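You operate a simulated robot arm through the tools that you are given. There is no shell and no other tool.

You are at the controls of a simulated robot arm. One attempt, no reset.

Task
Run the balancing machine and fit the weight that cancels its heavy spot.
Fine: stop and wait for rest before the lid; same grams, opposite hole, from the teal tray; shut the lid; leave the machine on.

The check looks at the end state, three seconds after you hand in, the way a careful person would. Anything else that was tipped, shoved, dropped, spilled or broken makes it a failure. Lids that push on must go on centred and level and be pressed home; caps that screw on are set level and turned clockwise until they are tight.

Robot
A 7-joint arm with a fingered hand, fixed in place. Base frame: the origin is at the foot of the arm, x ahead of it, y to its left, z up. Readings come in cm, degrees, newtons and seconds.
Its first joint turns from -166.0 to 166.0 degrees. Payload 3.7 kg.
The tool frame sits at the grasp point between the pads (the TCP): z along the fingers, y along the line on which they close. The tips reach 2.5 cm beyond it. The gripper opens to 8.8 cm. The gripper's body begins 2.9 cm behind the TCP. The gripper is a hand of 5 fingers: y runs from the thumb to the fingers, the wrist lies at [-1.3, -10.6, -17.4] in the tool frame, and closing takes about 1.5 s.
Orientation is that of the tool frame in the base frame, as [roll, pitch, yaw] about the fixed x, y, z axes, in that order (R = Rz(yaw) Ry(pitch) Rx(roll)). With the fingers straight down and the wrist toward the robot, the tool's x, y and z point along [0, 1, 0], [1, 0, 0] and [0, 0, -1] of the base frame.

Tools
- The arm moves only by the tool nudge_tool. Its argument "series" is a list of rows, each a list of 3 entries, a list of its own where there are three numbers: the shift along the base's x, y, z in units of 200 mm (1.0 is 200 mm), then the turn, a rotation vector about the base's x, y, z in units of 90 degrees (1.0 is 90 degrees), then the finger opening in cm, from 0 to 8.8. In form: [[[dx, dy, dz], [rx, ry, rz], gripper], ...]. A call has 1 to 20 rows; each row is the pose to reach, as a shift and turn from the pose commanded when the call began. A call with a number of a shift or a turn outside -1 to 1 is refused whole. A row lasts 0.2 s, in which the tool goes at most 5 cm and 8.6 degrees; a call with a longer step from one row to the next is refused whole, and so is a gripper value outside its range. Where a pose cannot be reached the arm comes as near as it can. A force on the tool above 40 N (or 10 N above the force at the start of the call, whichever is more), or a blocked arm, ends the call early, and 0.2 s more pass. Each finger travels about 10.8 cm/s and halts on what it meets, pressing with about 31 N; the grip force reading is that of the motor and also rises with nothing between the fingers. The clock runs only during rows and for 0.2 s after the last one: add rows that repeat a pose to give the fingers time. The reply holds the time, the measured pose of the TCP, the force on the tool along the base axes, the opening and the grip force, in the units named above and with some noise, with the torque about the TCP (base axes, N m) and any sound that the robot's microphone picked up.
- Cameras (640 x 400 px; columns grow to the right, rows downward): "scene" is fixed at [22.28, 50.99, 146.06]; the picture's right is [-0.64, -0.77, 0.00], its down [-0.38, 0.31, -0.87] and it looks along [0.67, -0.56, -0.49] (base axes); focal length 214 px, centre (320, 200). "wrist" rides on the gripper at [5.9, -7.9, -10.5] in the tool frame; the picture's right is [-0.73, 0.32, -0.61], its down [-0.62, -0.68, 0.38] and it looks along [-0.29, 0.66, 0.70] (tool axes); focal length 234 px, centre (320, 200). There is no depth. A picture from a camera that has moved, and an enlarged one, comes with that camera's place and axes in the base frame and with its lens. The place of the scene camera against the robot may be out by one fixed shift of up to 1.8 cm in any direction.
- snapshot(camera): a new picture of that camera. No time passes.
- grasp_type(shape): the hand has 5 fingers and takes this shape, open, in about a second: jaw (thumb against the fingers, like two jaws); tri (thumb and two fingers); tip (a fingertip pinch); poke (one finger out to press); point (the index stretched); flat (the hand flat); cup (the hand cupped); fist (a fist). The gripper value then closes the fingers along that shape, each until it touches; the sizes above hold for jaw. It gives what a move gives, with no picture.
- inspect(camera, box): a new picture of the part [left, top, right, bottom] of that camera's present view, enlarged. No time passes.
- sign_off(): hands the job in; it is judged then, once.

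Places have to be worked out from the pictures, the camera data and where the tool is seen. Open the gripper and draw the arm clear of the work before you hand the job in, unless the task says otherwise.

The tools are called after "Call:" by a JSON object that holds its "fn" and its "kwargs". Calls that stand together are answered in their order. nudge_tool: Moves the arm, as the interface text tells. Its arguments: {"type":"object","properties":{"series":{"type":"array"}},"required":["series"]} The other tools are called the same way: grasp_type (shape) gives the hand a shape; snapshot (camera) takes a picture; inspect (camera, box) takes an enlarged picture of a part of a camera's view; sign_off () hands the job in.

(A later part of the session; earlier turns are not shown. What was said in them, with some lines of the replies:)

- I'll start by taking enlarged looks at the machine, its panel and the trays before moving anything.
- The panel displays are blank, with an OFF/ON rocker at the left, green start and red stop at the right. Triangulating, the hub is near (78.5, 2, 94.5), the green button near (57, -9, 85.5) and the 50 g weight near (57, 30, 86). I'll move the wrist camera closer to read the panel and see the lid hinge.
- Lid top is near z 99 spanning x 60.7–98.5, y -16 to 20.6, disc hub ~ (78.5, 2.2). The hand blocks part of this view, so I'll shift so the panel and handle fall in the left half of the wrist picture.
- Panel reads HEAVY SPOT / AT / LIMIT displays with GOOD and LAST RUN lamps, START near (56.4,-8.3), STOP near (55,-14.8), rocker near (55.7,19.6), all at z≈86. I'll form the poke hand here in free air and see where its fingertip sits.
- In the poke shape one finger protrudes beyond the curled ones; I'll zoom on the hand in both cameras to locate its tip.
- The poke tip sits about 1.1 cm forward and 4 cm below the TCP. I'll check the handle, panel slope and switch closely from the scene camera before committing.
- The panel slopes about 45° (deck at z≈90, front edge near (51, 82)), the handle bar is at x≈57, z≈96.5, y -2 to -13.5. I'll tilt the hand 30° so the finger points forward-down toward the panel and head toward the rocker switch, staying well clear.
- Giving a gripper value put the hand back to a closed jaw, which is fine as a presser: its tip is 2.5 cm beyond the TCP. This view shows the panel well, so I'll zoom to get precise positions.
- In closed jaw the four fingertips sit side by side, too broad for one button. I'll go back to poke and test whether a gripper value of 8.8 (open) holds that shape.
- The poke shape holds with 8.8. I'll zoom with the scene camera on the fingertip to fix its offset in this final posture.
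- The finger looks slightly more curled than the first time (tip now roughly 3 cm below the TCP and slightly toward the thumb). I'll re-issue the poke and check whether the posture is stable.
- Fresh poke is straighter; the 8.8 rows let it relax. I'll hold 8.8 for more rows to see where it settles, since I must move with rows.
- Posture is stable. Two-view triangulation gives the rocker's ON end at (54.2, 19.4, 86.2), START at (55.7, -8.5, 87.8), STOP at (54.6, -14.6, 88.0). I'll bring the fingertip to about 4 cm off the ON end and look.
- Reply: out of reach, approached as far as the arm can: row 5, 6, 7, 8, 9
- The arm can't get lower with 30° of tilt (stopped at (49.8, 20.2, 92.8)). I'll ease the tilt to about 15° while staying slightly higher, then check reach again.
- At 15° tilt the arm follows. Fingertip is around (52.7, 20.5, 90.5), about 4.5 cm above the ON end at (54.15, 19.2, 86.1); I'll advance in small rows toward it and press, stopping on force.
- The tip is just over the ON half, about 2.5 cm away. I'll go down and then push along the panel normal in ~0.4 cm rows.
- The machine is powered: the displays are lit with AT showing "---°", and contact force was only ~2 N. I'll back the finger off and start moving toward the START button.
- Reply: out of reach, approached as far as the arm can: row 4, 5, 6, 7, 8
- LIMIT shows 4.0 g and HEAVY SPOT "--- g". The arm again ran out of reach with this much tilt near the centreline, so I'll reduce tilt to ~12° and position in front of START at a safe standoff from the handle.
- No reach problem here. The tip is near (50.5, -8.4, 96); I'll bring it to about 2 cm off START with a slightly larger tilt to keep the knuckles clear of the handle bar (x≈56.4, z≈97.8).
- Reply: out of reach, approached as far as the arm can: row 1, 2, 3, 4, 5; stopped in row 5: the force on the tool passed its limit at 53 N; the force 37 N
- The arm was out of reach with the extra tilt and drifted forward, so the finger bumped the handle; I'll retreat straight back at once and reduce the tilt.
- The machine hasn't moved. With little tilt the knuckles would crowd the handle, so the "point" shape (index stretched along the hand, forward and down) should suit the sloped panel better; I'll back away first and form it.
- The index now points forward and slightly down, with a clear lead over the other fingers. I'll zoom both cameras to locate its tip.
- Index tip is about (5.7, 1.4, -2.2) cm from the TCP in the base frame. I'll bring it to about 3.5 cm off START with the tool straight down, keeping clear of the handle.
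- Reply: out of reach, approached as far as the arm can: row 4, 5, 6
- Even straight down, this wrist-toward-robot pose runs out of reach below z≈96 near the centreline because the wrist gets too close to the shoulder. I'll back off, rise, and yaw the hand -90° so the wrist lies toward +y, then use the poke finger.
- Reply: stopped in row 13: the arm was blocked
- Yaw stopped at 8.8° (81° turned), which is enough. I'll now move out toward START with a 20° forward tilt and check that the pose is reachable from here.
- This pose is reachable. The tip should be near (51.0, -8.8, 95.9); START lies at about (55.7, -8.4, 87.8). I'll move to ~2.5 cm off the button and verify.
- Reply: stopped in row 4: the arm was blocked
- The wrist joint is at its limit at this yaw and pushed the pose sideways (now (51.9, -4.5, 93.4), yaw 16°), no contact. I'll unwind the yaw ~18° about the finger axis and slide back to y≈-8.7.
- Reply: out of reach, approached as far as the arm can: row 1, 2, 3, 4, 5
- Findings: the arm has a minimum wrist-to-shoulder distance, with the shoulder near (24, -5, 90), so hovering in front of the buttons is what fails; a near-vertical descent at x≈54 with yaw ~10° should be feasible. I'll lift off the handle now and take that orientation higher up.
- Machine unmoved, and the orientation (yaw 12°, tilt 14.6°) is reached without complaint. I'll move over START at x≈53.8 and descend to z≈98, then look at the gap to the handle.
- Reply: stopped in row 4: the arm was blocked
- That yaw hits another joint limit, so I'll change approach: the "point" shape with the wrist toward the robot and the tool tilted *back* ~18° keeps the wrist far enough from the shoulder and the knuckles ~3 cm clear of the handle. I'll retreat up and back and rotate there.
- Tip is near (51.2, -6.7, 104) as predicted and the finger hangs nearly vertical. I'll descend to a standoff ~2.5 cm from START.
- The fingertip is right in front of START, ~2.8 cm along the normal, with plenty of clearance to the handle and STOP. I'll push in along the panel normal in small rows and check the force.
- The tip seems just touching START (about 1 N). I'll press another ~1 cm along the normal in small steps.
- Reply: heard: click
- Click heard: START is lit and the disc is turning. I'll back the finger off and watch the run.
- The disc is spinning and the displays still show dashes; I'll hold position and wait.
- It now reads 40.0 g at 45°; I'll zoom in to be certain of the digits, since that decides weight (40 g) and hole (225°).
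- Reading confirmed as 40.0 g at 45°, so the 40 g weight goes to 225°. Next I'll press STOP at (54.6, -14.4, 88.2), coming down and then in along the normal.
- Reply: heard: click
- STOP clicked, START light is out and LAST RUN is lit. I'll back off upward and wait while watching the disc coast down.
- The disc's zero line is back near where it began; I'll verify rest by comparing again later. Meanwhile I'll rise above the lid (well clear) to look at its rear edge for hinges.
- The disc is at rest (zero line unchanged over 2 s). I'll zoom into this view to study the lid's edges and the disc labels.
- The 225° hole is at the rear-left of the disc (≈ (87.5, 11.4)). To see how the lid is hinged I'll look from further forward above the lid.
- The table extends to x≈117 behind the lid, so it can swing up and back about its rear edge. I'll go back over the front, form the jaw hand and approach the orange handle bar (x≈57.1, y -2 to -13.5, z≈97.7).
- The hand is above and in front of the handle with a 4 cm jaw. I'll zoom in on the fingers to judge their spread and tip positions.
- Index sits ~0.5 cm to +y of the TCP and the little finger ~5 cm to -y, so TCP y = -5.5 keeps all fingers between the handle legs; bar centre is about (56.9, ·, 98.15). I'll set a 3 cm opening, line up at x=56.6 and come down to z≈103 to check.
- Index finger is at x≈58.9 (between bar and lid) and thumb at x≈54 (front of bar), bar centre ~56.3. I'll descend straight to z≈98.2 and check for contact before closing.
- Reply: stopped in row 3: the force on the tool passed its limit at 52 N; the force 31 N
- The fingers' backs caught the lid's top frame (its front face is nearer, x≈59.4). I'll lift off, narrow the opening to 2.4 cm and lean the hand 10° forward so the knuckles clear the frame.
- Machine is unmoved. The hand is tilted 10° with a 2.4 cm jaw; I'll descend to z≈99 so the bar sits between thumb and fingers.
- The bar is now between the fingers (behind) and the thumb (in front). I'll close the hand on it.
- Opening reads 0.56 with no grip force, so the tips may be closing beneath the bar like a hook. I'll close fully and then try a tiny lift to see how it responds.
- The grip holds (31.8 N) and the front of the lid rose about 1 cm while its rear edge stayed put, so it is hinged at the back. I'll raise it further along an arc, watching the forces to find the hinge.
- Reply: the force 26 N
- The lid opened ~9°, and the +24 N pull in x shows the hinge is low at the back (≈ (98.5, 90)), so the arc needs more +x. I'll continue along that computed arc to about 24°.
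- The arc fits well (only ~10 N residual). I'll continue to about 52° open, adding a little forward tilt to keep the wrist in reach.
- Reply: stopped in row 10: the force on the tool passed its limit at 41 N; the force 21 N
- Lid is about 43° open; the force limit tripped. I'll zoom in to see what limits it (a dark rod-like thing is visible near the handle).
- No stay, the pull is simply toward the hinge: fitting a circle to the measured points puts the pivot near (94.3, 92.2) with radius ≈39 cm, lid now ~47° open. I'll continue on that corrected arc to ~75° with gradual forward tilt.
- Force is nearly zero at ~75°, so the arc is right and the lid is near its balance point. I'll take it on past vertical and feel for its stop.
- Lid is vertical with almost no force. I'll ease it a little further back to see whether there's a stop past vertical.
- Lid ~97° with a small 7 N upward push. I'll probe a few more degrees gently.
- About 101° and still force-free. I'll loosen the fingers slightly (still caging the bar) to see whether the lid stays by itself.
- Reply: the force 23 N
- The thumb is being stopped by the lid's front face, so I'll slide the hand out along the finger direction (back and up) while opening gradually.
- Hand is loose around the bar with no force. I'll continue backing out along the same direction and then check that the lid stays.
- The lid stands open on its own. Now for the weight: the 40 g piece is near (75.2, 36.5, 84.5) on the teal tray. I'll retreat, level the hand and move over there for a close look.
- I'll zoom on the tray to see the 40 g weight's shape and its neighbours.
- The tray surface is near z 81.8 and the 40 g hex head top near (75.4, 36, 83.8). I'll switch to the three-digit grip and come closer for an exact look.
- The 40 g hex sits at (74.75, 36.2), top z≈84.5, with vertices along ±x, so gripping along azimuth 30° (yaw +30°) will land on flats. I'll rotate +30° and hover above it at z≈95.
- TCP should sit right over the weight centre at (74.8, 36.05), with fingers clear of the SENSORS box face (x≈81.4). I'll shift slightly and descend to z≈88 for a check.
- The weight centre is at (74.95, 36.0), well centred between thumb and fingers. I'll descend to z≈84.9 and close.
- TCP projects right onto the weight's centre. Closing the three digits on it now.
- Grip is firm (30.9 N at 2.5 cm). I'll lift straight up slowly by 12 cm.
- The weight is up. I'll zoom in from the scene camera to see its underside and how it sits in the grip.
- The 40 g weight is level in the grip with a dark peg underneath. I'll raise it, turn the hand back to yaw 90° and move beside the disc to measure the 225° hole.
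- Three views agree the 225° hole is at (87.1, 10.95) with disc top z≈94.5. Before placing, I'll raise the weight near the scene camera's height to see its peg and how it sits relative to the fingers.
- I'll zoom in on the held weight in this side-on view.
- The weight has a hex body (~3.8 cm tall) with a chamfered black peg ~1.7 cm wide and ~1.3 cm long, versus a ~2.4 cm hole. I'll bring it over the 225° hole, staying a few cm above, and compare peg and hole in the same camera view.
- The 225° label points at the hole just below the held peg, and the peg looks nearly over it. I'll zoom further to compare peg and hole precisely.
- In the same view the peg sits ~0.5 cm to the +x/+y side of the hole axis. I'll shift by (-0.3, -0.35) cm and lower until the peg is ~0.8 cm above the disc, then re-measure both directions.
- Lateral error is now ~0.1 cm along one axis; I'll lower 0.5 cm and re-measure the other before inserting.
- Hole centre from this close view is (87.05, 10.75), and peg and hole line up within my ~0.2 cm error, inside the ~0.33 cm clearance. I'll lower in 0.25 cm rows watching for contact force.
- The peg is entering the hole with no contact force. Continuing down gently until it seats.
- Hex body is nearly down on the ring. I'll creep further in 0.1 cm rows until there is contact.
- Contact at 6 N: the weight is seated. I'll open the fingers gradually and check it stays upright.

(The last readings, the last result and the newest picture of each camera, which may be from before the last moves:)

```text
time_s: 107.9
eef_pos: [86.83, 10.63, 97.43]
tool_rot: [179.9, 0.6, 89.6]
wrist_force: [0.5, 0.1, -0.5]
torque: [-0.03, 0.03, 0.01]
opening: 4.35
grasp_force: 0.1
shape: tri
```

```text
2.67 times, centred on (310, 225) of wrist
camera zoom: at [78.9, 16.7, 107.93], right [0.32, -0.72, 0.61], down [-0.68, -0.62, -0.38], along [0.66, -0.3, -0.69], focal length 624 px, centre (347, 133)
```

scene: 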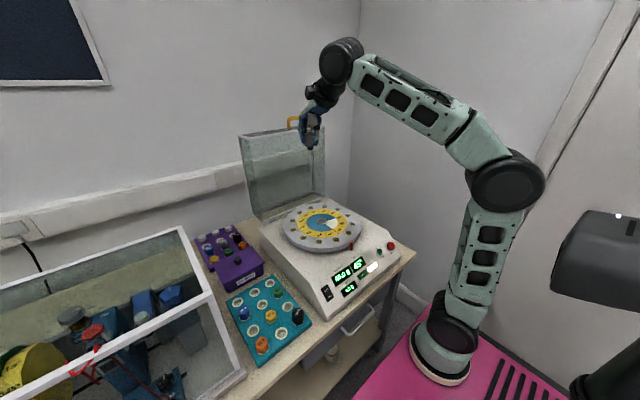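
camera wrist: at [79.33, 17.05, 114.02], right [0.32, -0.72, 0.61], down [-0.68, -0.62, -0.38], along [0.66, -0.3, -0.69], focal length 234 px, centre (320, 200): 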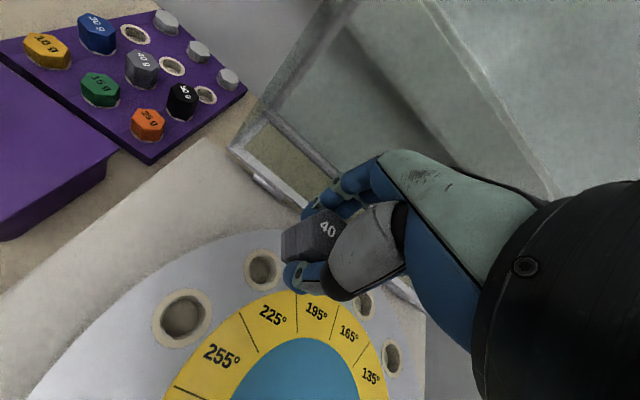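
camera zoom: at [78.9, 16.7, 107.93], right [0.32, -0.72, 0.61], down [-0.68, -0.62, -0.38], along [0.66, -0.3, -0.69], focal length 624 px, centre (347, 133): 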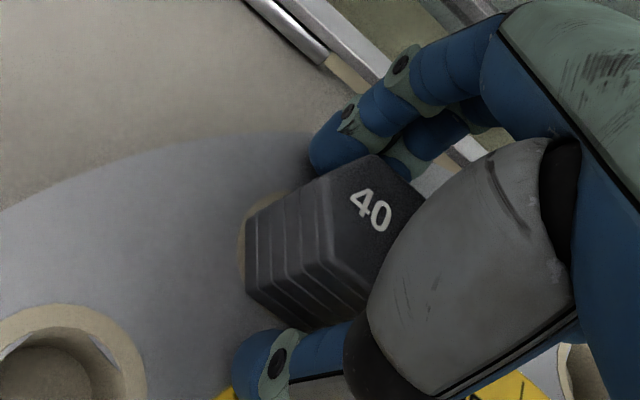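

The weight stands upright and free between the open digits. I'll lift the hand straight up out of the way.

Call:
{"fn": "nudge_tool", "kwargs": {"series": [[[0, 0, 0.04], [0, 0, 0], 4.4], [[0, 0, 0.1], [0, 0, 0], 4.4], [[0, 0, 0.2], [0, 0, 0], 4.4], [[0, 0, 0.35], [0, 0, 0], 4.4], [[-0.05, 0, 0.55], [0, 0, 0], 4.4], [[-0.15, -0.05, 0.75], [0, 0, 0], 4.4], [[-0.3, -0.1, 0.85], [0, 0, 0], 4.4], [[-0.4, -0.15, 0.85], [0, 0, 0], 4.4]]}}

Call:
{"fn": "inspect", "kwargs": {"camera": "scene", "box": [260, 180, 360, 250]}}

Call:
{"fn": "snapshot", "kwargs": {"camera": "wrist"}}

```text
time_s: 109.7
eef_pos: [78.77, 7.46, 114.35]
tool_rot: [179.9, 0.6, 89.7]
wrist_force: [0.2, -0.3, 0.0]
torque: [0.01, 0.04, 0.03]
opening: 4.36
grasp_force: 0.0
shape: tri
```

```text
5.71 times, centred on (310, 215) of scene
camera zoom: at [22.28, 50.99, 146.06], right [-0.64, -0.77, 0.0], down [-0.38, 0.31, -0.87], along [0.67, -0.56, -0.49], focal length 1226 px, centre (377, 114)
```

zoom: 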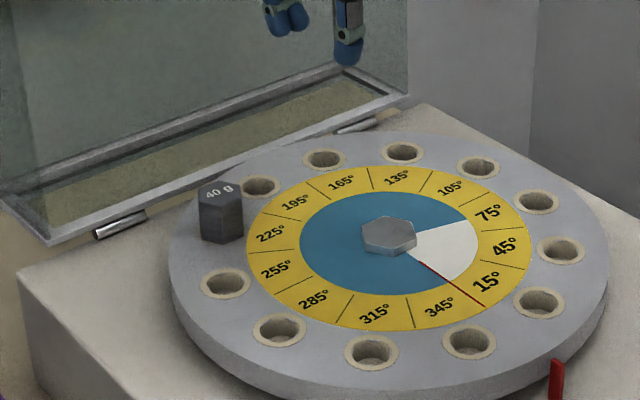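

```text
taken
camera wrist: at [70.88, 13.58, 124.95], right [0.32, -0.72, 0.61], down [-0.68, -0.62, -0.38], along [0.66, -0.3, -0.69], focal length 234 px, centre (320, 200)
```

wrist: 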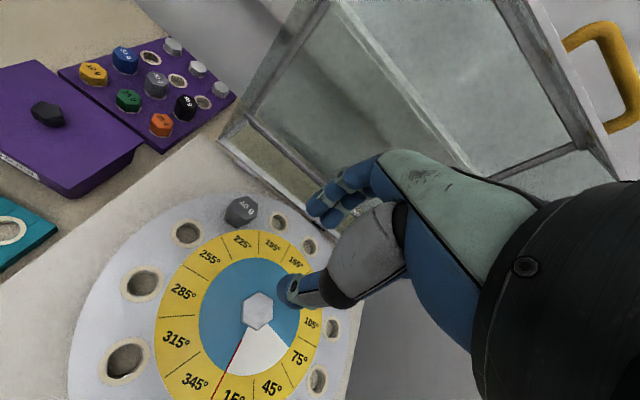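

The 40 g weight is standing in the 225° hole. Next is closing the lid: I'll form the jaw again, go up and then approach the handle with the same forward-tilted pose I released it from.

Call:
{"fn": "grasp_type", "kwargs": {"shape": "jaw"}}

Call:
{"fn": "nudge_tool", "kwargs": {"series": [[[-0.05, -0.05, 0.2], [0, 0, 0], 6.0], [[-0.1, -0.12, 0.42], [0, -0.03, 0], 5.0], [[-0.1, -0.2, 0.64], [0, -0.1, 0], 4.0], [[-0.1, -0.3, 0.85], [0, -0.17, 0], 4.0], [[-0.05, -0.42, 1.0], [0, -0.24, 0], 4.0], [[0.0, -0.54, 1.0], [0, -0.31, 0], 4.0], [[0.05, -0.62, 1.0], [0, -0.38, 0], 4.0], [[0.1, -0.65, 1.0], [0, -0.45, 0], 4.0], [[0.1, -0.65, 1.0], [0, -0.522, 0], 4.0], [[0.1, -0.65, 1.0], [0, -0.522, 0], 4.0]]}}

Call:
{"fn": "nudge_tool", "kwargs": {"series": [[[0.15, 0, 0.08], [0, 0, 0], 4.0], [[0.35, 0, 0.18], [0, 0, 0], 4.0], [[0.55, 0, 0.22], [0, 0, 0], 4.0], [[0.75, 0, 0.22], [0, 0, 0], 4.0], [[0.84, 0, 0.22], [0, 0, 0], 4.0], [[0.84, 0, 0.22], [0, 0, 0], 4.0]]}}

Call:
{"fn": "snapshot", "kwargs": {"camera": "wrist"}}

Call:
{"fn": "inspect", "kwargs": {"camera": "scene", "box": [240, 80, 360, 180]}}

```text
time_s: 110.6
eef_pos: [78.78, 7.61, 114.43]
tool_rot: [179.9, 0.5, 89.7]
wrist_force: [0.2, -0.3, 0.6]
torque: [0.01, -0.01, 0.02]
opening: 8.78
grasp_force: 0.0
shape: jaw
```

```text
time_s: 112.8
eef_pos: [80.86, -5.2, 134.54]
tool_rot: [132.9, 0.0, 89.5]
wrist_force: [0.6, 0.4, 0.0]
torque: [-0.01, -0.03, -0.03]
opening: 4.03
grasp_force: 0.1
shape: jaw
```

```text
time_s: 114.2
eef_pos: [97.56, -5.26, 138.83]
tool_rot: [133.0, 0.1, 89.4]
wrist_force: [0.5, 0.8, 0.5]
torque: [-0.01, -0.04, 0.02]
opening: 4.06
grasp_force: 0.0
shape: jaw
```

```text
taken
camera wrist: at [84.55, 0.75, 140.21], right [-0.23, -0.72, 0.65], down [-0.19, -0.62, -0.76], along [0.95, -0.3, 0.01], focal length 234 px, centre (320, 200)
```

wrist: 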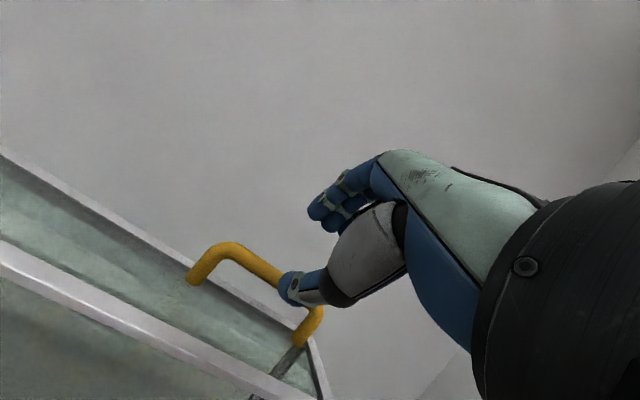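

```text
4.00 times, centred on (300, 130) of scene
camera zoom: at [22.28, 50.99, 146.06], right [-0.64, -0.77, 0.0], down [-0.38, 0.31, -0.87], along [0.67, -0.56, -0.49], focal length 858 px, centre (400, 480)
```

zoom: 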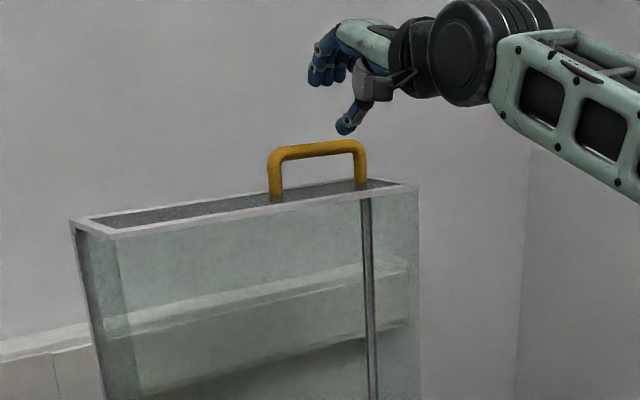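

The lid hasn't moved since release (handle at the same pixels). I'll zoom to locate the bar precisely relative to the fingers.

Call:
{"fn": "inspect", "kwargs": {"camera": "wrist", "box": [170, 160, 370, 360]}}

Call:
{"fn": "inspect", "kwargs": {"camera": "scene", "box": [295, 85, 345, 140]}}

```text
2.00 times, centred on (270, 260) of wrist
camera zoom: at [84.55, 0.75, 140.21], right [-0.23, -0.72, 0.65], down [-0.19, -0.62, -0.76], along [0.95, -0.3, 0.01], focal length 468 px, centre (420, 80)
```

zoom: 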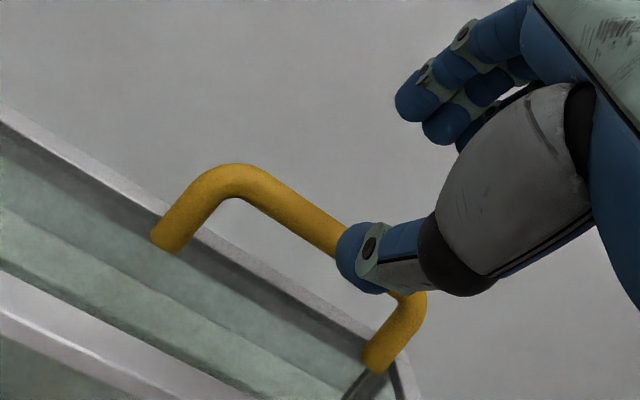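

```text
7.27 times, centred on (320, 112) of scene
camera zoom: at [22.28, 50.99, 146.06], right [-0.64, -0.77, 0.0], down [-0.38, 0.31, -0.87], along [0.67, -0.56, -0.49], focal length 1560 px, centre (320, 836)
```

zoom: 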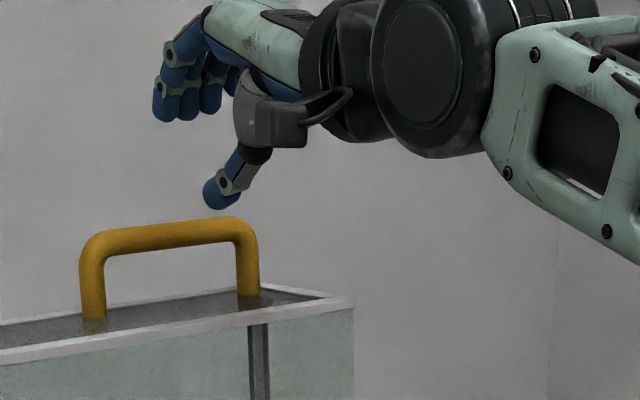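

With the visible hinge barrels the pivot is at (97.8, 90.5), and the bar now sits at (105.2, 131.7), i.e. the lid is resting at ~90°. I'll take a slightly less tilted pose (38°) lined up with the bar, jaw open 3.4 cm.

Call:
{"fn": "nudge_tool", "kwargs": {"series": [[[0.05, 0, 0.0], [0, 0.03, 0], 3.4], [[0.1, -0.006, -0.04], [0, 0.065, 0], 3.4], [[0.16, -0.012, -0.09], [0, 0.1, 0], 3.4], [[0.16, -0.012, -0.09], [0, 0.1, 0], 3.4]]}}

Call:
{"fn": "inspect", "kwargs": {"camera": "wrist", "box": [170, 130, 370, 330]}}

Call:
{"fn": "inspect", "kwargs": {"camera": "scene", "box": [285, 85, 345, 145]}}

```text
time_s: 115.2
eef_pos: [100.91, -5.58, 137.15]
tool_rot: [142.0, 0.2, 89.5]
wrist_force: [0.8, -0.3, -0.2]
torque: [-0.02, 0.0, -0.04]
opening: 3.44
grasp_force: 0.1
shape: jaw
```

```text
2.00 times, centred on (270, 230) of wrist
camera zoom: at [88.19, 0.47, 140.52], right [-0.13, -0.72, 0.68], down [-0.31, -0.62, -0.72], along [0.94, -0.3, -0.14], focal length 468 px, centre (420, 140)
```

zoom: 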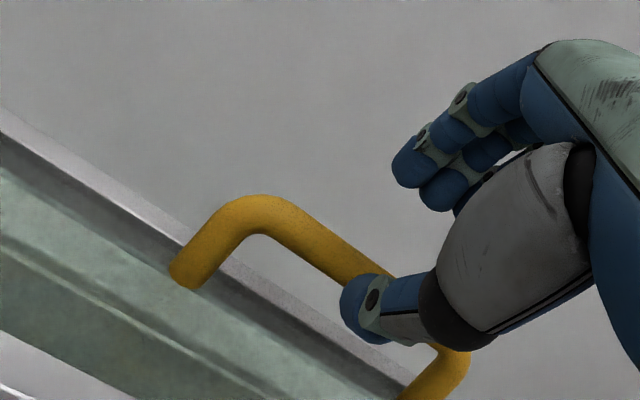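

```text
6.67 times, centred on (315, 115) of scene
camera zoom: at [22.28, 50.99, 146.06], right [-0.64, -0.77, 0.0], down [-0.38, 0.31, -0.87], along [0.67, -0.56, -0.49], focal length 1430 px, centre (353, 767)
```

zoom: 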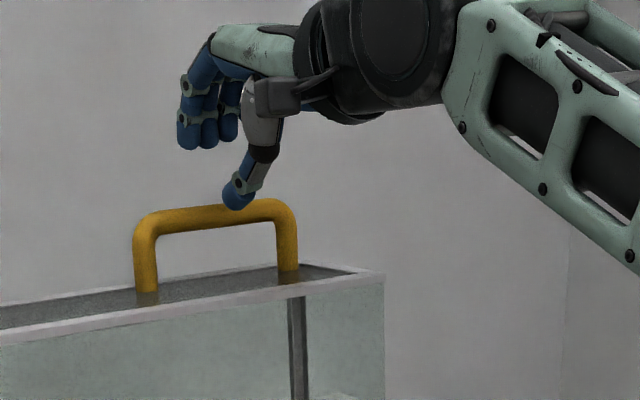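

Bar centre is at about (105.7, 131.75). I'll slide the open jaw over it along the finger direction, watching for contact.

Call:
{"fn": "nudge_tool", "kwargs": {"series": [[[0.04, 0, -0.05], [0, 0, 0], 3.2], [[0.085, 0, -0.105], [0, 0, 0], 3.2], [[0.125, 0, -0.155], [0, 0, 0], 3.2], [[0.165, 0, -0.2], [0, 0, 0], 3.2], [[0.2, 0, -0.235], [0, 0, 0], 3.2], [[0.2, 0, -0.235], [0, 0, 0], 3.2]]}}

Call:
{"fn": "inspect", "kwargs": {"camera": "wrist", "box": [200, 130, 400, 310]}}

Call:
{"fn": "inspect", "kwargs": {"camera": "scene", "box": [275, 85, 335, 145]}}

```text
time_s: 116.6
eef_pos: [104.75, -5.37, 132.27]
tool_rot: [142.0, 0.2, 89.4]
wrist_force: [-0.1, 0.2, -0.2]
torque: [0.01, -0.01, 0.0]
opening: 3.24
grasp_force: 0.0
shape: jaw
```

```text
2.22 times, centred on (300, 220) of wrist
camera zoom: at [92.12, 0.57, 135.79], right [-0.13, -0.72, 0.68], down [-0.31, -0.62, -0.72], along [0.94, -0.3, -0.14], focal length 520 px, centre (364, 156)
```

zoom: 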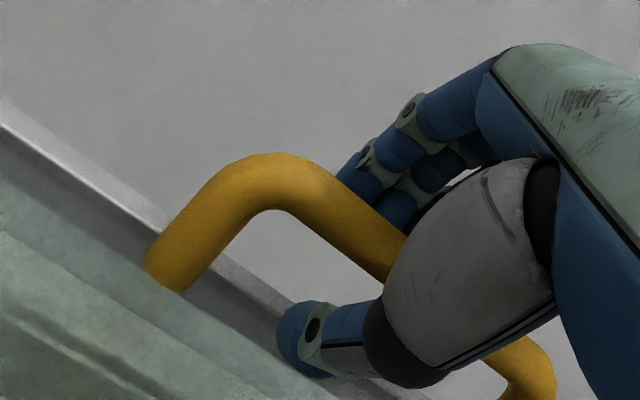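

```text
6.67 times, centred on (305, 115) of scene
camera zoom: at [22.28, 50.99, 146.06], right [-0.64, -0.77, 0.0], down [-0.38, 0.31, -0.87], along [0.67, -0.56, -0.49], focal length 1430 px, centre (420, 767)
```

zoom: 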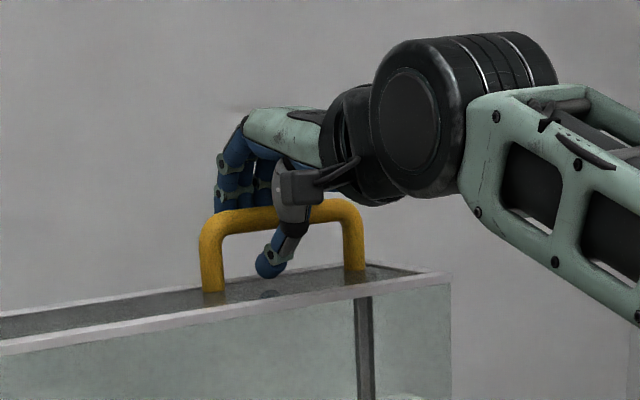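

Fingers are behind the bar and the thumb in front, no contact yet. Closing the hand around it.

Call:
{"fn": "nudge_tool", "kwargs": {"series": [[[0, 0, 0], [0, 0, 0], 2.5], [[0, 0, 0], [0, 0, 0], 1.8], [[0, 0, 0], [0, 0, 0], 1.0], [[0, 0, 0], [0, 0, 0], 0.4], [[0, 0, 0], [0, 0, 0], 0.0], [[0, 0, 0], [0, 0, 0], 0.0], [[0, 0, 0], [0, 0, 0], 0.0]]}}

Call:
{"fn": "inspect", "kwargs": {"camera": "wrist", "box": [200, 130, 400, 310]}}

Call:
{"fn": "inspect", "kwargs": {"camera": "scene", "box": [275, 85, 335, 145]}}

```text
time_s: 118.2
eef_pos: [104.88, -5.46, 132.25]
tool_rot: [142.1, 0.2, 89.5]
wrist_force: [-1.9, 0.3, -9.6]
torque: [-0.02, -0.01, 0.13]
opening: 0.12
grasp_force: 30.9
shape: jaw
```

```text
2.22 times, centred on (300, 220) of wrist
camera zoom: at [92.19, 0.57, 135.69], right [-0.13, -0.72, 0.68], down [-0.31, -0.62, -0.72], along [0.94, -0.3, -0.14], focal length 520 px, centre (364, 156)
```

zoom: 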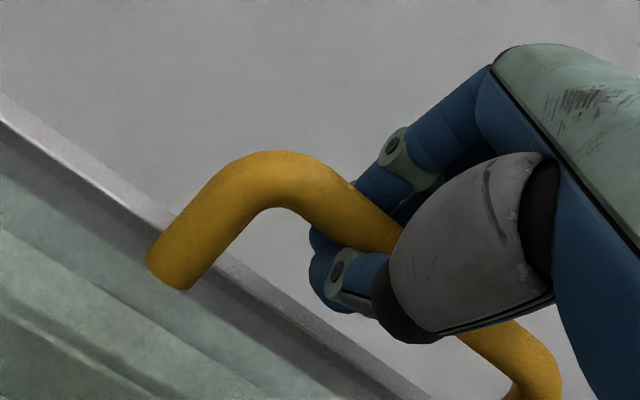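

```text
6.67 times, centred on (305, 115) of scene
camera zoom: at [22.28, 50.99, 146.06], right [-0.64, -0.77, 0.0], down [-0.38, 0.31, -0.87], along [0.67, -0.56, -0.49], focal length 1430 px, centre (420, 767)
```

zoom: 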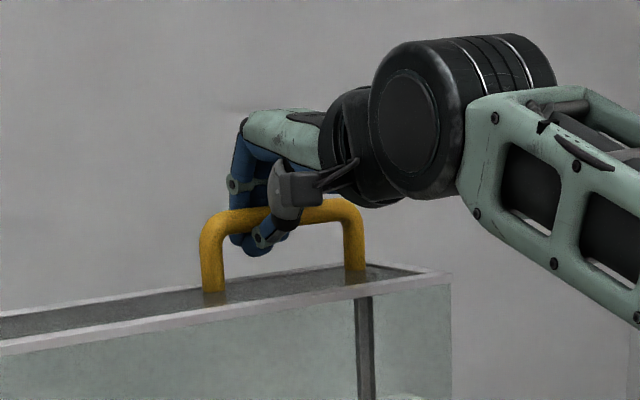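

The fingers cage the bar securely. I'll pull the lid forward along the circle about (97.8, 90.5), easing the tilt as it comes, first 25° of the way.

Call:
{"fn": "nudge_tool", "kwargs": {"series": [[[-0.09, 0, 0.016], [0, 0.005, 0], 0.0], [[-0.1825, 0, 0.0275], [0, 0.011, 0], 0.0], [[-0.274, 0, 0.034], [0, 0.016, 0], 0.0], [[-0.365, 0, 0.0365], [0, 0.022, 0], 0.0], [[-0.456, 0, 0.036], [0, 0.03, 0], 0.0], [[-0.548, 0, 0.0325], [0, 0.038, 0], 0.0], [[-0.639, 0, 0.024], [0, 0.046, 0], 0.0], [[-0.73, 0, 0.0125], [0, 0.055, 0], 0.0], [[-0.82, 0, -0.005], [0, 0.063, 0], 0.0], [[-0.91, 0, -0.025], [0, 0.072, 0], 0.0]]}}

Call:
{"fn": "inspect", "kwargs": {"camera": "scene", "box": [240, 80, 420, 260]}}

```text
time_s: 120.4
eef_pos: [86.72, -5.51, 131.73]
tool_rot: [148.6, 0.2, 89.5]
wrist_force: [6.8, 3.3, -23.8]
torque: [-0.07, -0.2, 0.16]
opening: 0.14
grasp_force: 30.6
shape: jaw
```

```text
2.22 times, centred on (330, 170) of scene
camera zoom: at [22.28, 50.99, 146.06], right [-0.64, -0.77, 0.0], down [-0.38, 0.31, -0.87], along [0.67, -0.56, -0.49], focal length 477 px, centre (298, 267)
```

zoom: 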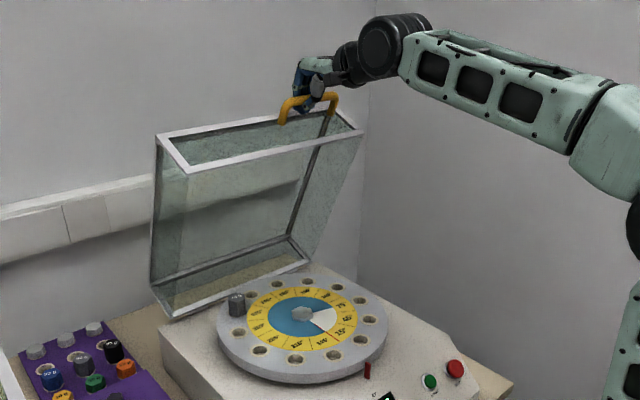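

Smooth so far, with a ~24 N inward pull, so I'll trim the radius ~0.35 cm and continue lowering to about 35° open.

Call:
{"fn": "nudge_tool", "kwargs": {"series": [[[-0.085, 0, -0.04], [0, 0.01, 0], 0.0], [[-0.17, 0, -0.0675], [0, 0.02, 0], 0.0], [[-0.253, 0, -0.099], [0, 0.031, 0], 0.0], [[-0.335, 0, -0.1325], [0, 0.042, 0], 0.0], [[-0.418, 0, -0.173], [0, 0.053, 0], 0.0], [[-0.5, 0, -0.215], [0, 0.064, 0], 0.0], [[-0.576, 0, -0.263], [0, 0.074, 0], 0.0], [[-0.65, 0, -0.3125], [0, 0.085, 0], 0.0], [[-0.723, 0, -0.364], [0, 0.096, 0], 0.0], [[-0.795, 0, -0.4175], [0, 0.106, 0], 0.0], [[-0.863, 0, -0.476], [0, 0.117, 0], 0.0], [[-0.93, 0, -0.5375], [0, 0.127, 0], 0.0]]}}

Call:
{"fn": "inspect", "kwargs": {"camera": "scene", "box": [250, 110, 430, 290]}}

```text
time_s: 123.0
eef_pos: [67.86, -5.62, 121.01]
tool_rot: [159.9, 0.4, 89.5]
wrist_force: [8.8, 1.2, -9.1]
torque: [-0.08, -0.11, 0.17]
opening: 0.18
grasp_force: 30.9
shape: jaw
```

```text
2.22 times, centred on (340, 200) of scene
camera zoom: at [22.28, 50.99, 146.06], right [-0.64, -0.77, 0.0], down [-0.38, 0.31, -0.87], along [0.67, -0.56, -0.49], focal length 477 px, centre (276, 200)
```

zoom: 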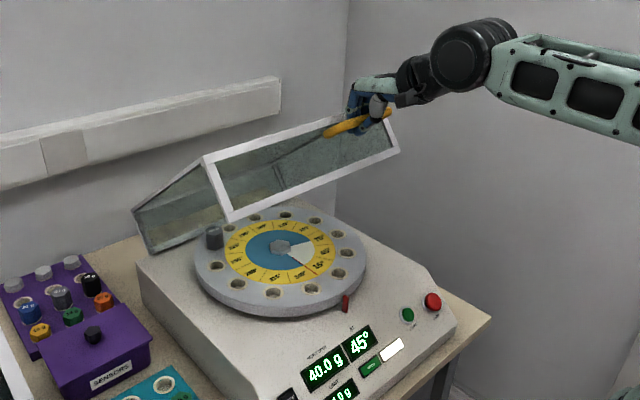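

Lid at ~35° and descending smoothly. Continuing down to a few degrees above closed.

Call:
{"fn": "nudge_tool", "kwargs": {"series": [[[-0.063, 0, -0.067], [0, 0.01, 0], 0.0], [[-0.125, 0, -0.135], [0, 0.02, 0], 0.0], [[-0.178, 0, -0.205], [0, 0.03, 0], 0.0], [[-0.23, 0, -0.275], [0, 0.04, 0], 0.0], [[-0.279, 0, -0.35], [0, 0.05, 0], 0.0], [[-0.3275, 0, -0.425], [0, 0.06, 0], 0.0], [[-0.372, 0, -0.505], [0, 0.07, 0], 0.0], [[-0.415, 0, -0.585], [0, 0.08, 0], 0.0], [[-0.451, 0, -0.668], [0, 0.09, 0], 0.0], [[-0.485, 0, -0.7525], [0, 0.1, 0], 0.0], [[-0.512, 0, -0.82], [0, 0.1, 0], 0.0], [[-0.535, 0, -0.8875], [0, 0.1, 0], 0.0]]}}

Call:
{"fn": "inspect", "kwargs": {"camera": "scene", "box": [250, 140, 430, 290]}}

Call:
{"fn": "inspect", "kwargs": {"camera": "wrist", "box": [160, 100, 400, 320]}}

```text
time_s: 125.6
eef_pos: [57.14, -5.54, 103.21]
tool_rot: [168.9, 0.4, 89.5]
wrist_force: [4.7, -3.9, -2.8]
torque: [0.01, -0.06, 0.09]
opening: 0.09
grasp_force: 30.7
shape: jaw
```

```text
2.67 times, centred on (340, 215) of scene
camera zoom: at [22.28, 50.99, 146.06], right [-0.64, -0.77, 0.0], down [-0.38, 0.31, -0.87], along [0.67, -0.56, -0.49], focal length 572 px, centre (267, 160)
```

zoom: 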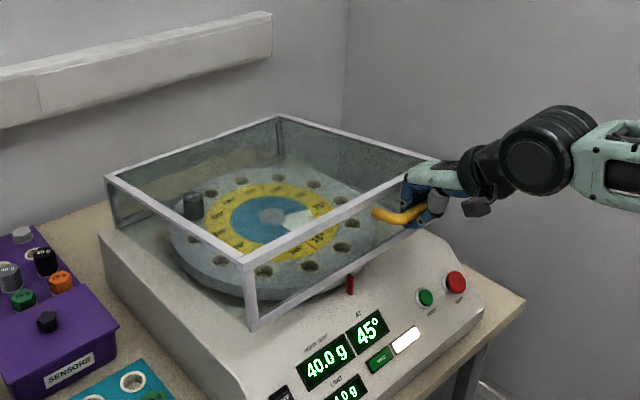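

```text
1.82 times, centred on (280, 210) of wrist
camera zoom: at [47.47, 0.51, 112.06], right [0.19, -0.72, 0.66], down [-0.6, -0.62, -0.5], along [0.78, -0.3, -0.55], focal length 426 px, centre (393, 182)
```

zoom: 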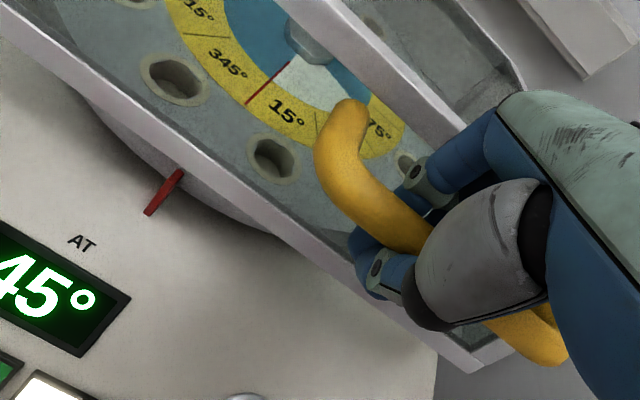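

Only ~5° left. I'll lower it gently the rest of the way and feel for the closed contact.

Call:
{"fn": "nudge_tool", "kwargs": {"series": [[[-0.018, 0, -0.05], [0, 0, 0], 0.0], [[-0.034, 0, -0.1], [0, 0, 0], 0.0], [[-0.048, 0, -0.145], [0, 0, 0], 0.0], [[-0.058, 0, -0.18], [0, 0, 0], 0.0], [[-0.064, 0, -0.205], [0, 0, 0], 0.0], [[-0.066, 0, -0.22], [0, 0, 0], 0.0]]}}

Call:
{"fn": "inspect", "kwargs": {"camera": "scene", "box": [250, 170, 430, 290]}}

Call:
{"fn": "inspect", "kwargs": {"camera": "wrist", "box": [160, 100, 400, 320]}}

```text
time_s: 127.0
eef_pos: [55.87, -5.65, 98.98]
tool_rot: [168.9, 0.5, 89.6]
wrist_force: [11.8, 3.5, -3.2]
torque: [0.02, -0.02, 0.15]
opening: 0.09
grasp_force: 31.3
shape: jaw
```

```text
3.33 times, centred on (340, 230) of scene
camera zoom: at [22.28, 50.99, 146.06], right [-0.64, -0.77, 0.0], down [-0.38, 0.31, -0.87], along [0.67, -0.56, -0.49], focal length 715 px, centre (253, 100)
```

zoom: 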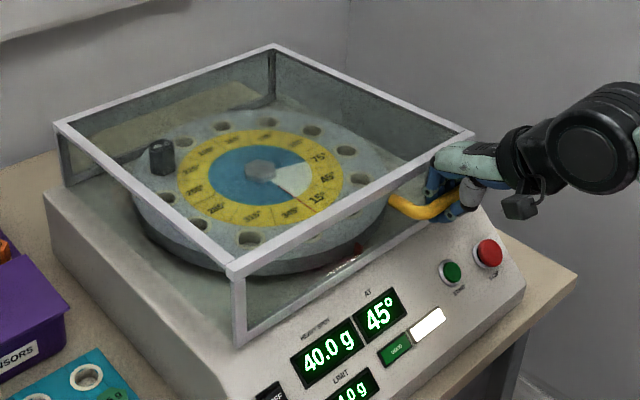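

```text
1.82 times, centred on (280, 210) of wrist
camera zoom: at [46.2, 0.44, 107.72], right [0.19, -0.72, 0.66], down [-0.6, -0.62, -0.5], along [0.78, -0.3, -0.55], focal length 426 px, centre (393, 182)
```

zoom: 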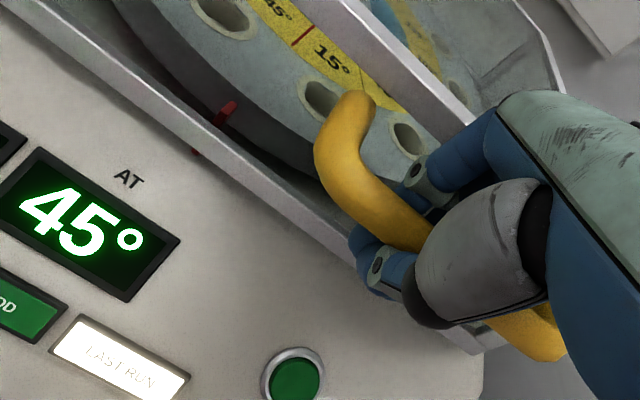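

The front is still ~0.8 cm up and hanging on the hand. I'll lower another ~1.2 cm in small rows until the load reverses.

Call:
{"fn": "nudge_tool", "kwargs": {"series": [[[0.01, 0, -0.012], [0, 0, 0], 0.0], [[0.015, 0, -0.025], [0, 0, 0], 0.0], [[0.015, 0, -0.037], [0, 0, 0], 0.0], [[0.015, 0, -0.05], [0, 0, 0], 0.0], [[0.015, 0, -0.062], [0, 0, 0], 0.0]]}}

Call:
{"fn": "inspect", "kwargs": {"camera": "scene", "box": [250, 170, 430, 290]}}

```text
time_s: 128.2
eef_pos: [56.14, -5.55, 97.58]
tool_rot: [168.9, 0.5, 89.5]
wrist_force: [-8.1, -2.4, 0.7]
torque: [-0.04, -0.01, 0.11]
opening: 0.15
grasp_force: 31.0
shape: jaw
```

```text
3.33 times, centred on (340, 230) of scene
camera zoom: at [22.28, 50.99, 146.06], right [-0.64, -0.77, 0.0], down [-0.38, 0.31, -0.87], along [0.67, -0.56, -0.49], focal length 715 px, centre (253, 100)
```

zoom: 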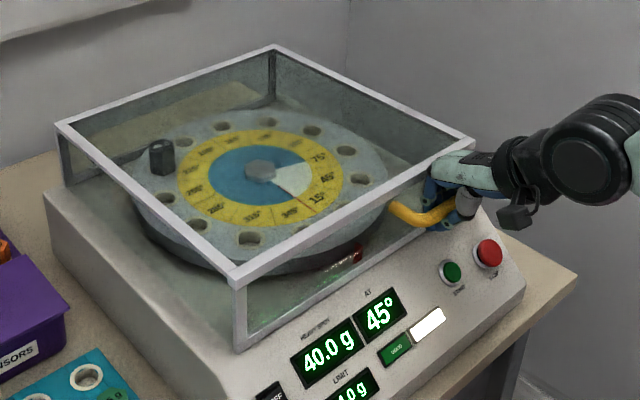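

The lid corner is back at its original closed pixel position. I'll open the fingers gently to release the bar.

Call:
{"fn": "nudge_tool", "kwargs": {"series": [[[0, 0, 0], [0, 0, 0], 0.6], [[0, 0, 0], [0, 0, 0], 1.2], [[-0.005, 0, 0], [0, 0, 0], 1.8], [[-0.01, 0, 0], [0, 0, 0], 2.3], [[-0.015, 0, 0], [0, 0, 0], 2.5], [[-0.015, 0, 0], [0, 0, 0], 2.5]]}}

Call:
{"fn": "inspect", "kwargs": {"camera": "wrist", "box": [200, 120, 400, 320]}}

Call:
{"fn": "inspect", "kwargs": {"camera": "scene", "box": [360, 190, 430, 250]}}

```text
time_s: 129.6
eef_pos: [55.8, -5.53, 97.68]
tool_rot: [168.9, 0.5, 89.6]
wrist_force: [-6.0, -2.0, -0.1]
torque: [-0.01, -0.05, -0.13]
opening: 2.31
grasp_force: 0.1
shape: jaw
```

```text
2.00 times, centred on (300, 220) of wrist
camera zoom: at [46.12, 0.48, 106.47], right [0.19, -0.72, 0.66], down [-0.6, -0.62, -0.5], along [0.78, -0.3, -0.55], focal length 468 px, centre (360, 160)
```

zoom: 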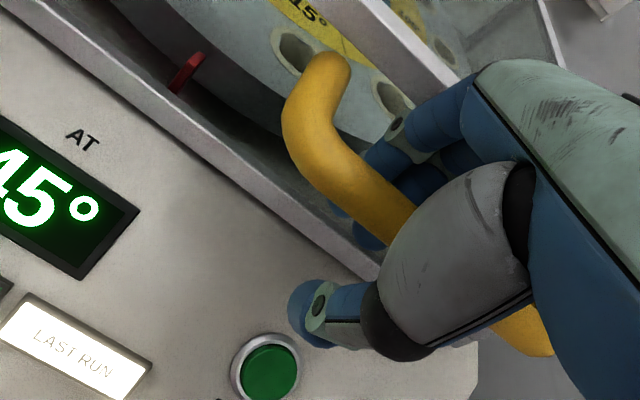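

```text
6.67 times, centred on (395, 220) of scene
camera zoom: at [22.28, 50.99, 146.06], right [-0.64, -0.77, 0.0], down [-0.38, 0.31, -0.87], along [0.67, -0.56, -0.49], focal length 1430 px, centre (-180, 67)
```

zoom: 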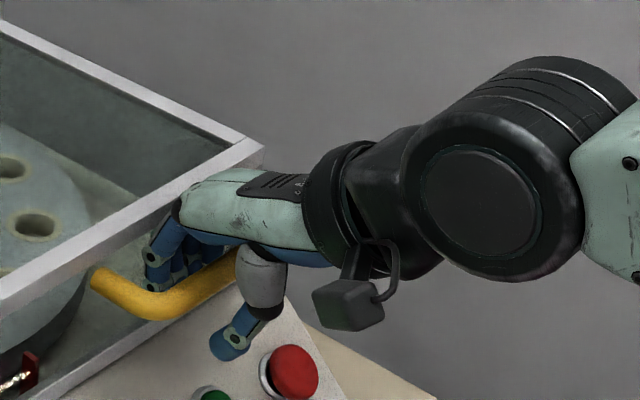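

Released; light 6 N contact of the finger backs on the frame. I'll draw the hand straight out upward along the finger direction.

Call:
{"fn": "nudge_tool", "kwargs": {"series": [[[-0.006, 0, 0.02], [0, 0, 0], 2.2], [[-0.012, 0, 0.05], [0, 0, 0], 2.2], [[-0.02, 0, 0.09], [0, 0, 0], 2.2], [[-0.03, 0, 0.14], [0, 0, 0], 2.2], [[-0.045, 0, 0.2], [0, 0, 0], 2.2], [[-0.06, 0, 0.28], [0, 0, 0], 2.2]]}}

Call:
{"fn": "inspect", "kwargs": {"camera": "scene", "box": [250, 170, 430, 290]}}

Call:
{"fn": "inspect", "kwargs": {"camera": "wrist", "box": [160, 100, 400, 320]}}

```text
time_s: 131.0
eef_pos: [54.8, -5.57, 103.29]
tool_rot: [169.0, 0.3, 89.7]
wrist_force: [0.3, -0.5, -0.4]
torque: [-0.01, 0.0, -0.02]
opening: 2.24
grasp_force: 0.1
shape: jaw
```

```text
3.33 times, centred on (340, 230) of scene
camera zoom: at [22.28, 50.99, 146.06], right [-0.64, -0.77, 0.0], down [-0.38, 0.31, -0.87], along [0.67, -0.56, -0.49], focal length 715 px, centre (253, 100)
```

zoom: 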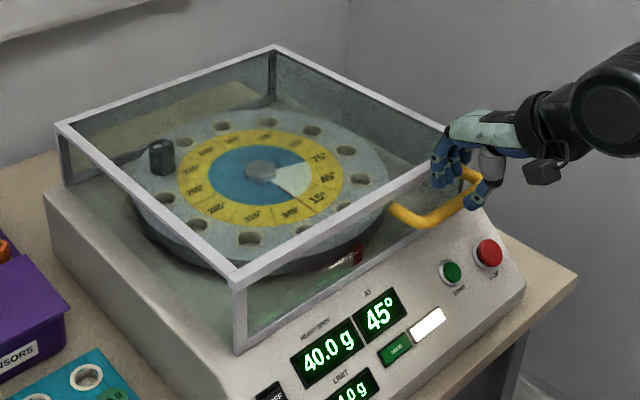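

```text
1.82 times, centred on (280, 210) of wrist
camera zoom: at [45.01, 0.49, 112.04], right [0.19, -0.72, 0.66], down [-0.6, -0.62, -0.5], along [0.78, -0.3, -0.55], focal length 426 px, centre (393, 182)
```

zoom: 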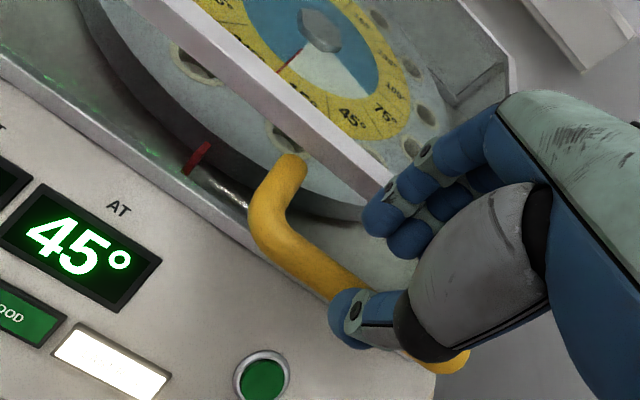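

Lid is shut and the hand is free. I'll draw the arm up and back, clear of the machine, and then inspect everything.

Call:
{"fn": "nudge_tool", "kwargs": {"series": [[[-0.05, 0, 0.15], [0, 0.03, 0], 4.0], [[-0.12, 0, 0.35], [0, 0.06, 0], 6.0], [[-0.2, 0, 0.55], [0, 0.09, 0], 8.0], [[-0.3, 0, 0.75], [0, 0.122, 0], 8.8], [[-0.38, 0, 0.95], [0, 0.122, 0], 8.8], [[-0.4, 0, 1.0], [0, 0.122, 0], 8.8], [[-0.4, 0, 1.0], [0, 0.122, 0], 8.8]]}}

Call:
{"fn": "inspect", "kwargs": {"camera": "scene", "box": [255, 175, 400, 275]}}

Call:
{"fn": "inspect", "kwargs": {"camera": "scene", "box": [310, 210, 420, 320]}}

Call:
{"fn": "snapshot", "kwargs": {"camera": "scene"}}

Call:
{"fn": "snapshot", "kwargs": {"camera": "wrist"}}

```text
time_s: 132.6
eef_pos: [46.67, -5.49, 123.29]
tool_rot: [179.9, 0.6, 89.6]
wrist_force: [0.6, 0.1, -0.5]
torque: [-0.01, -0.01, -0.01]
opening: 8.76
grasp_force: 0.1
shape: jaw
```

```text
4.00 times, centred on (328, 225) of scene
camera zoom: at [22.28, 50.99, 146.06], right [-0.64, -0.77, 0.0], down [-0.38, 0.31, -0.87], along [0.67, -0.56, -0.49], focal length 858 px, centre (290, 100)
```

zoom: 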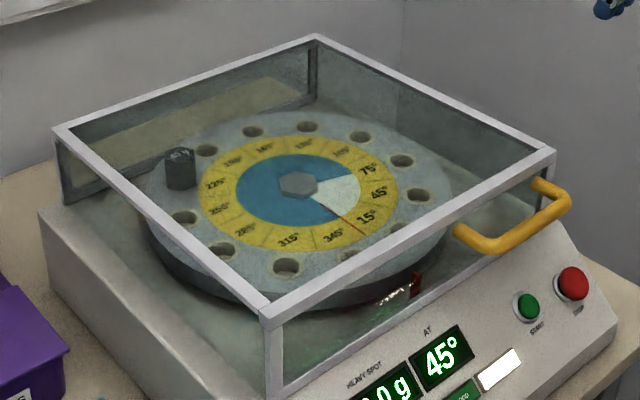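

```text
3.64 times, centred on (365, 265) of scene
camera zoom: at [22.28, 50.99, 146.06], right [-0.64, -0.77, 0.0], down [-0.38, 0.31, -0.87], along [0.67, -0.56, -0.49], focal length 780 px, centre (156, -36)
```

zoom: 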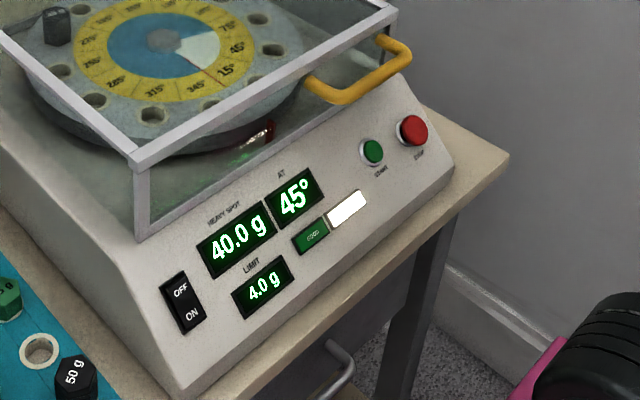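

```text
taken
```

scene: 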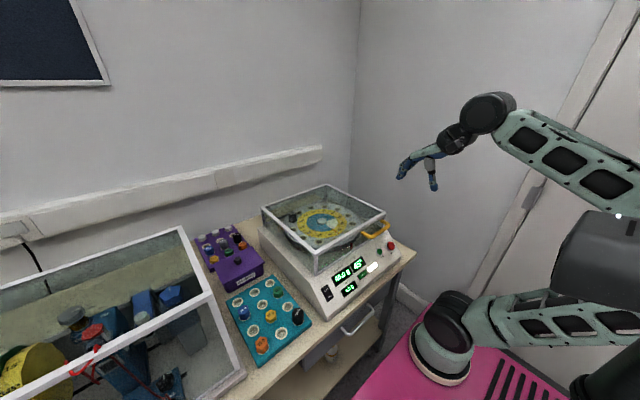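

```text
taken
camera wrist: at [38.84, 0.54, 133.78], right [0.32, -0.72, 0.61], down [-0.68, -0.62, -0.38], along [0.66, -0.3, -0.69], focal length 234 px, centre (320, 200)
```

wrist: 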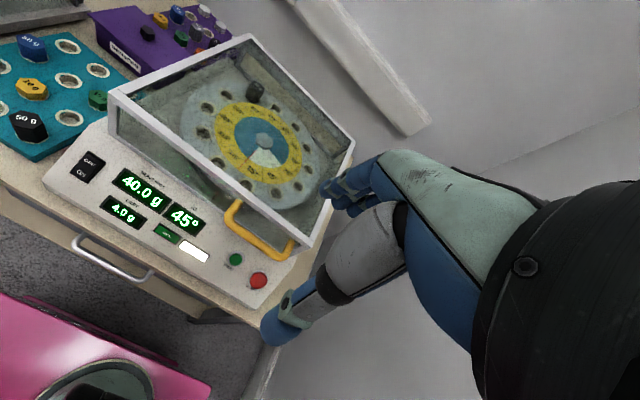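

All lid corners match their original closed positions, and trays look undisturbed. I'll take a last close look at the weight through the glass and at both trays.

Call:
{"fn": "inspect", "kwargs": {"camera": "scene", "box": [275, 200, 315, 235]}}

Call:
{"fn": "inspect", "kwargs": {"camera": "scene", "box": [185, 215, 325, 370]}}

Call:
{"fn": "inspect", "kwargs": {"camera": "wrist", "box": [180, 50, 340, 220]}}

```text
11.43 times, centred on (295, 218) of scene
camera zoom: at [22.28, 50.99, 146.06], right [-0.64, -0.77, 0.0], down [-0.38, 0.31, -0.87], along [0.67, -0.56, -0.49], focal length 2451 px, centre (606, 0)
```

zoom: 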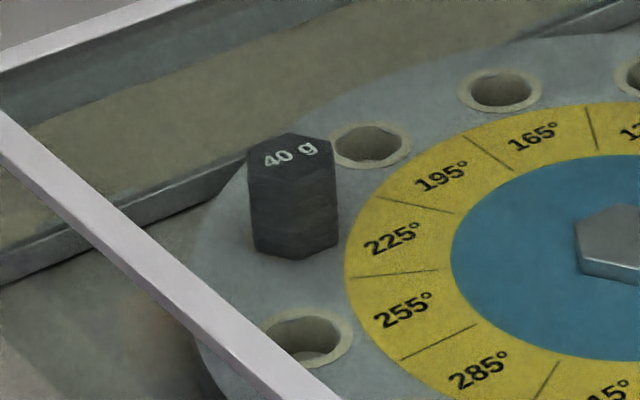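

```text
2.58 times, centred on (255, 292) of scene
camera zoom: at [22.28, 50.99, 146.06], right [-0.64, -0.77, 0.0], down [-0.38, 0.31, -0.87], along [0.67, -0.56, -0.49], focal length 554 px, centre (488, -39)
```

zoom: 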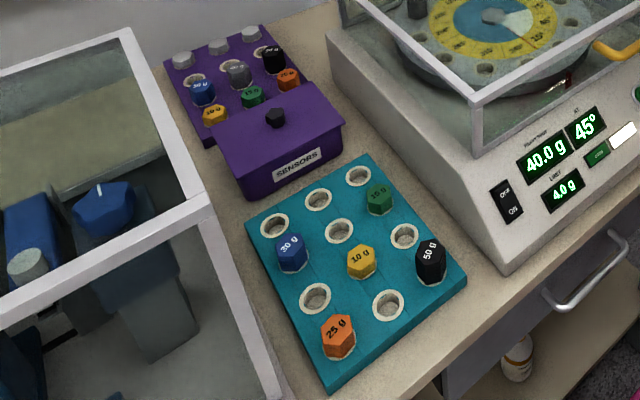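

```text
2.35 times, centred on (260, 135) of wrist
camera zoom: at [38.84, 0.54, 133.78], right [0.32, -0.72, 0.61], down [-0.68, -0.62, -0.38], along [0.66, -0.3, -0.69], focal length 551 px, centre (461, 353)
```

zoom: 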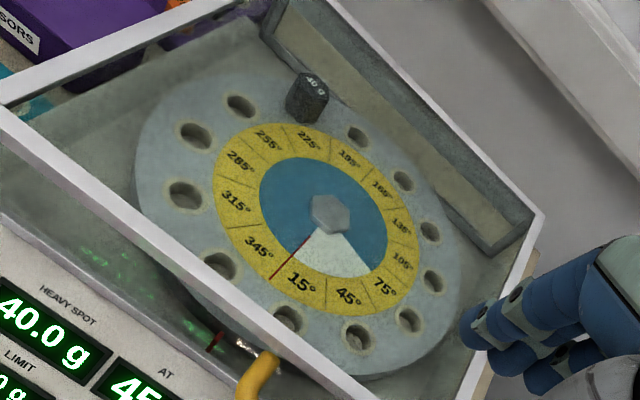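

The 40 g weight is seated upright in the 225° hole, opposite the heavy spot at 45°. The lid is shut, the displays are lit, the rest of the trays are in place, and the hand is open and clear of the machine. I'm handing the job in.

Call:
{"fn": "sign_off", "kwargs": {}}

```text
The job is handed in.
```

I ran the balancing machine, and it read 40.0 g at 45°. To cancel that, I fitted the 40 g weight from the teal tray in the 225° hole, directly opposite.

- **Sequence:** I pressed STOP and waited until the disc was still before opening the lid. I then placed the weight and shut the lid.
- **End state:** The weight stands upright in its hole, the lid is back in its original closed position, and the machine is still on. The other weights and trays look undisturbed, and the hand is open and clear.
- **Bumps on the way:** The hand knocked the lid handle or frame a few times while I was positioning it, with peaks of about 53 N. In the camera pictures the machine had not moved afterwards.
- **Not checked:** I did not do a second run, so the GOOD lamp has not confirmed the balance. The display still shows the first run's reading.
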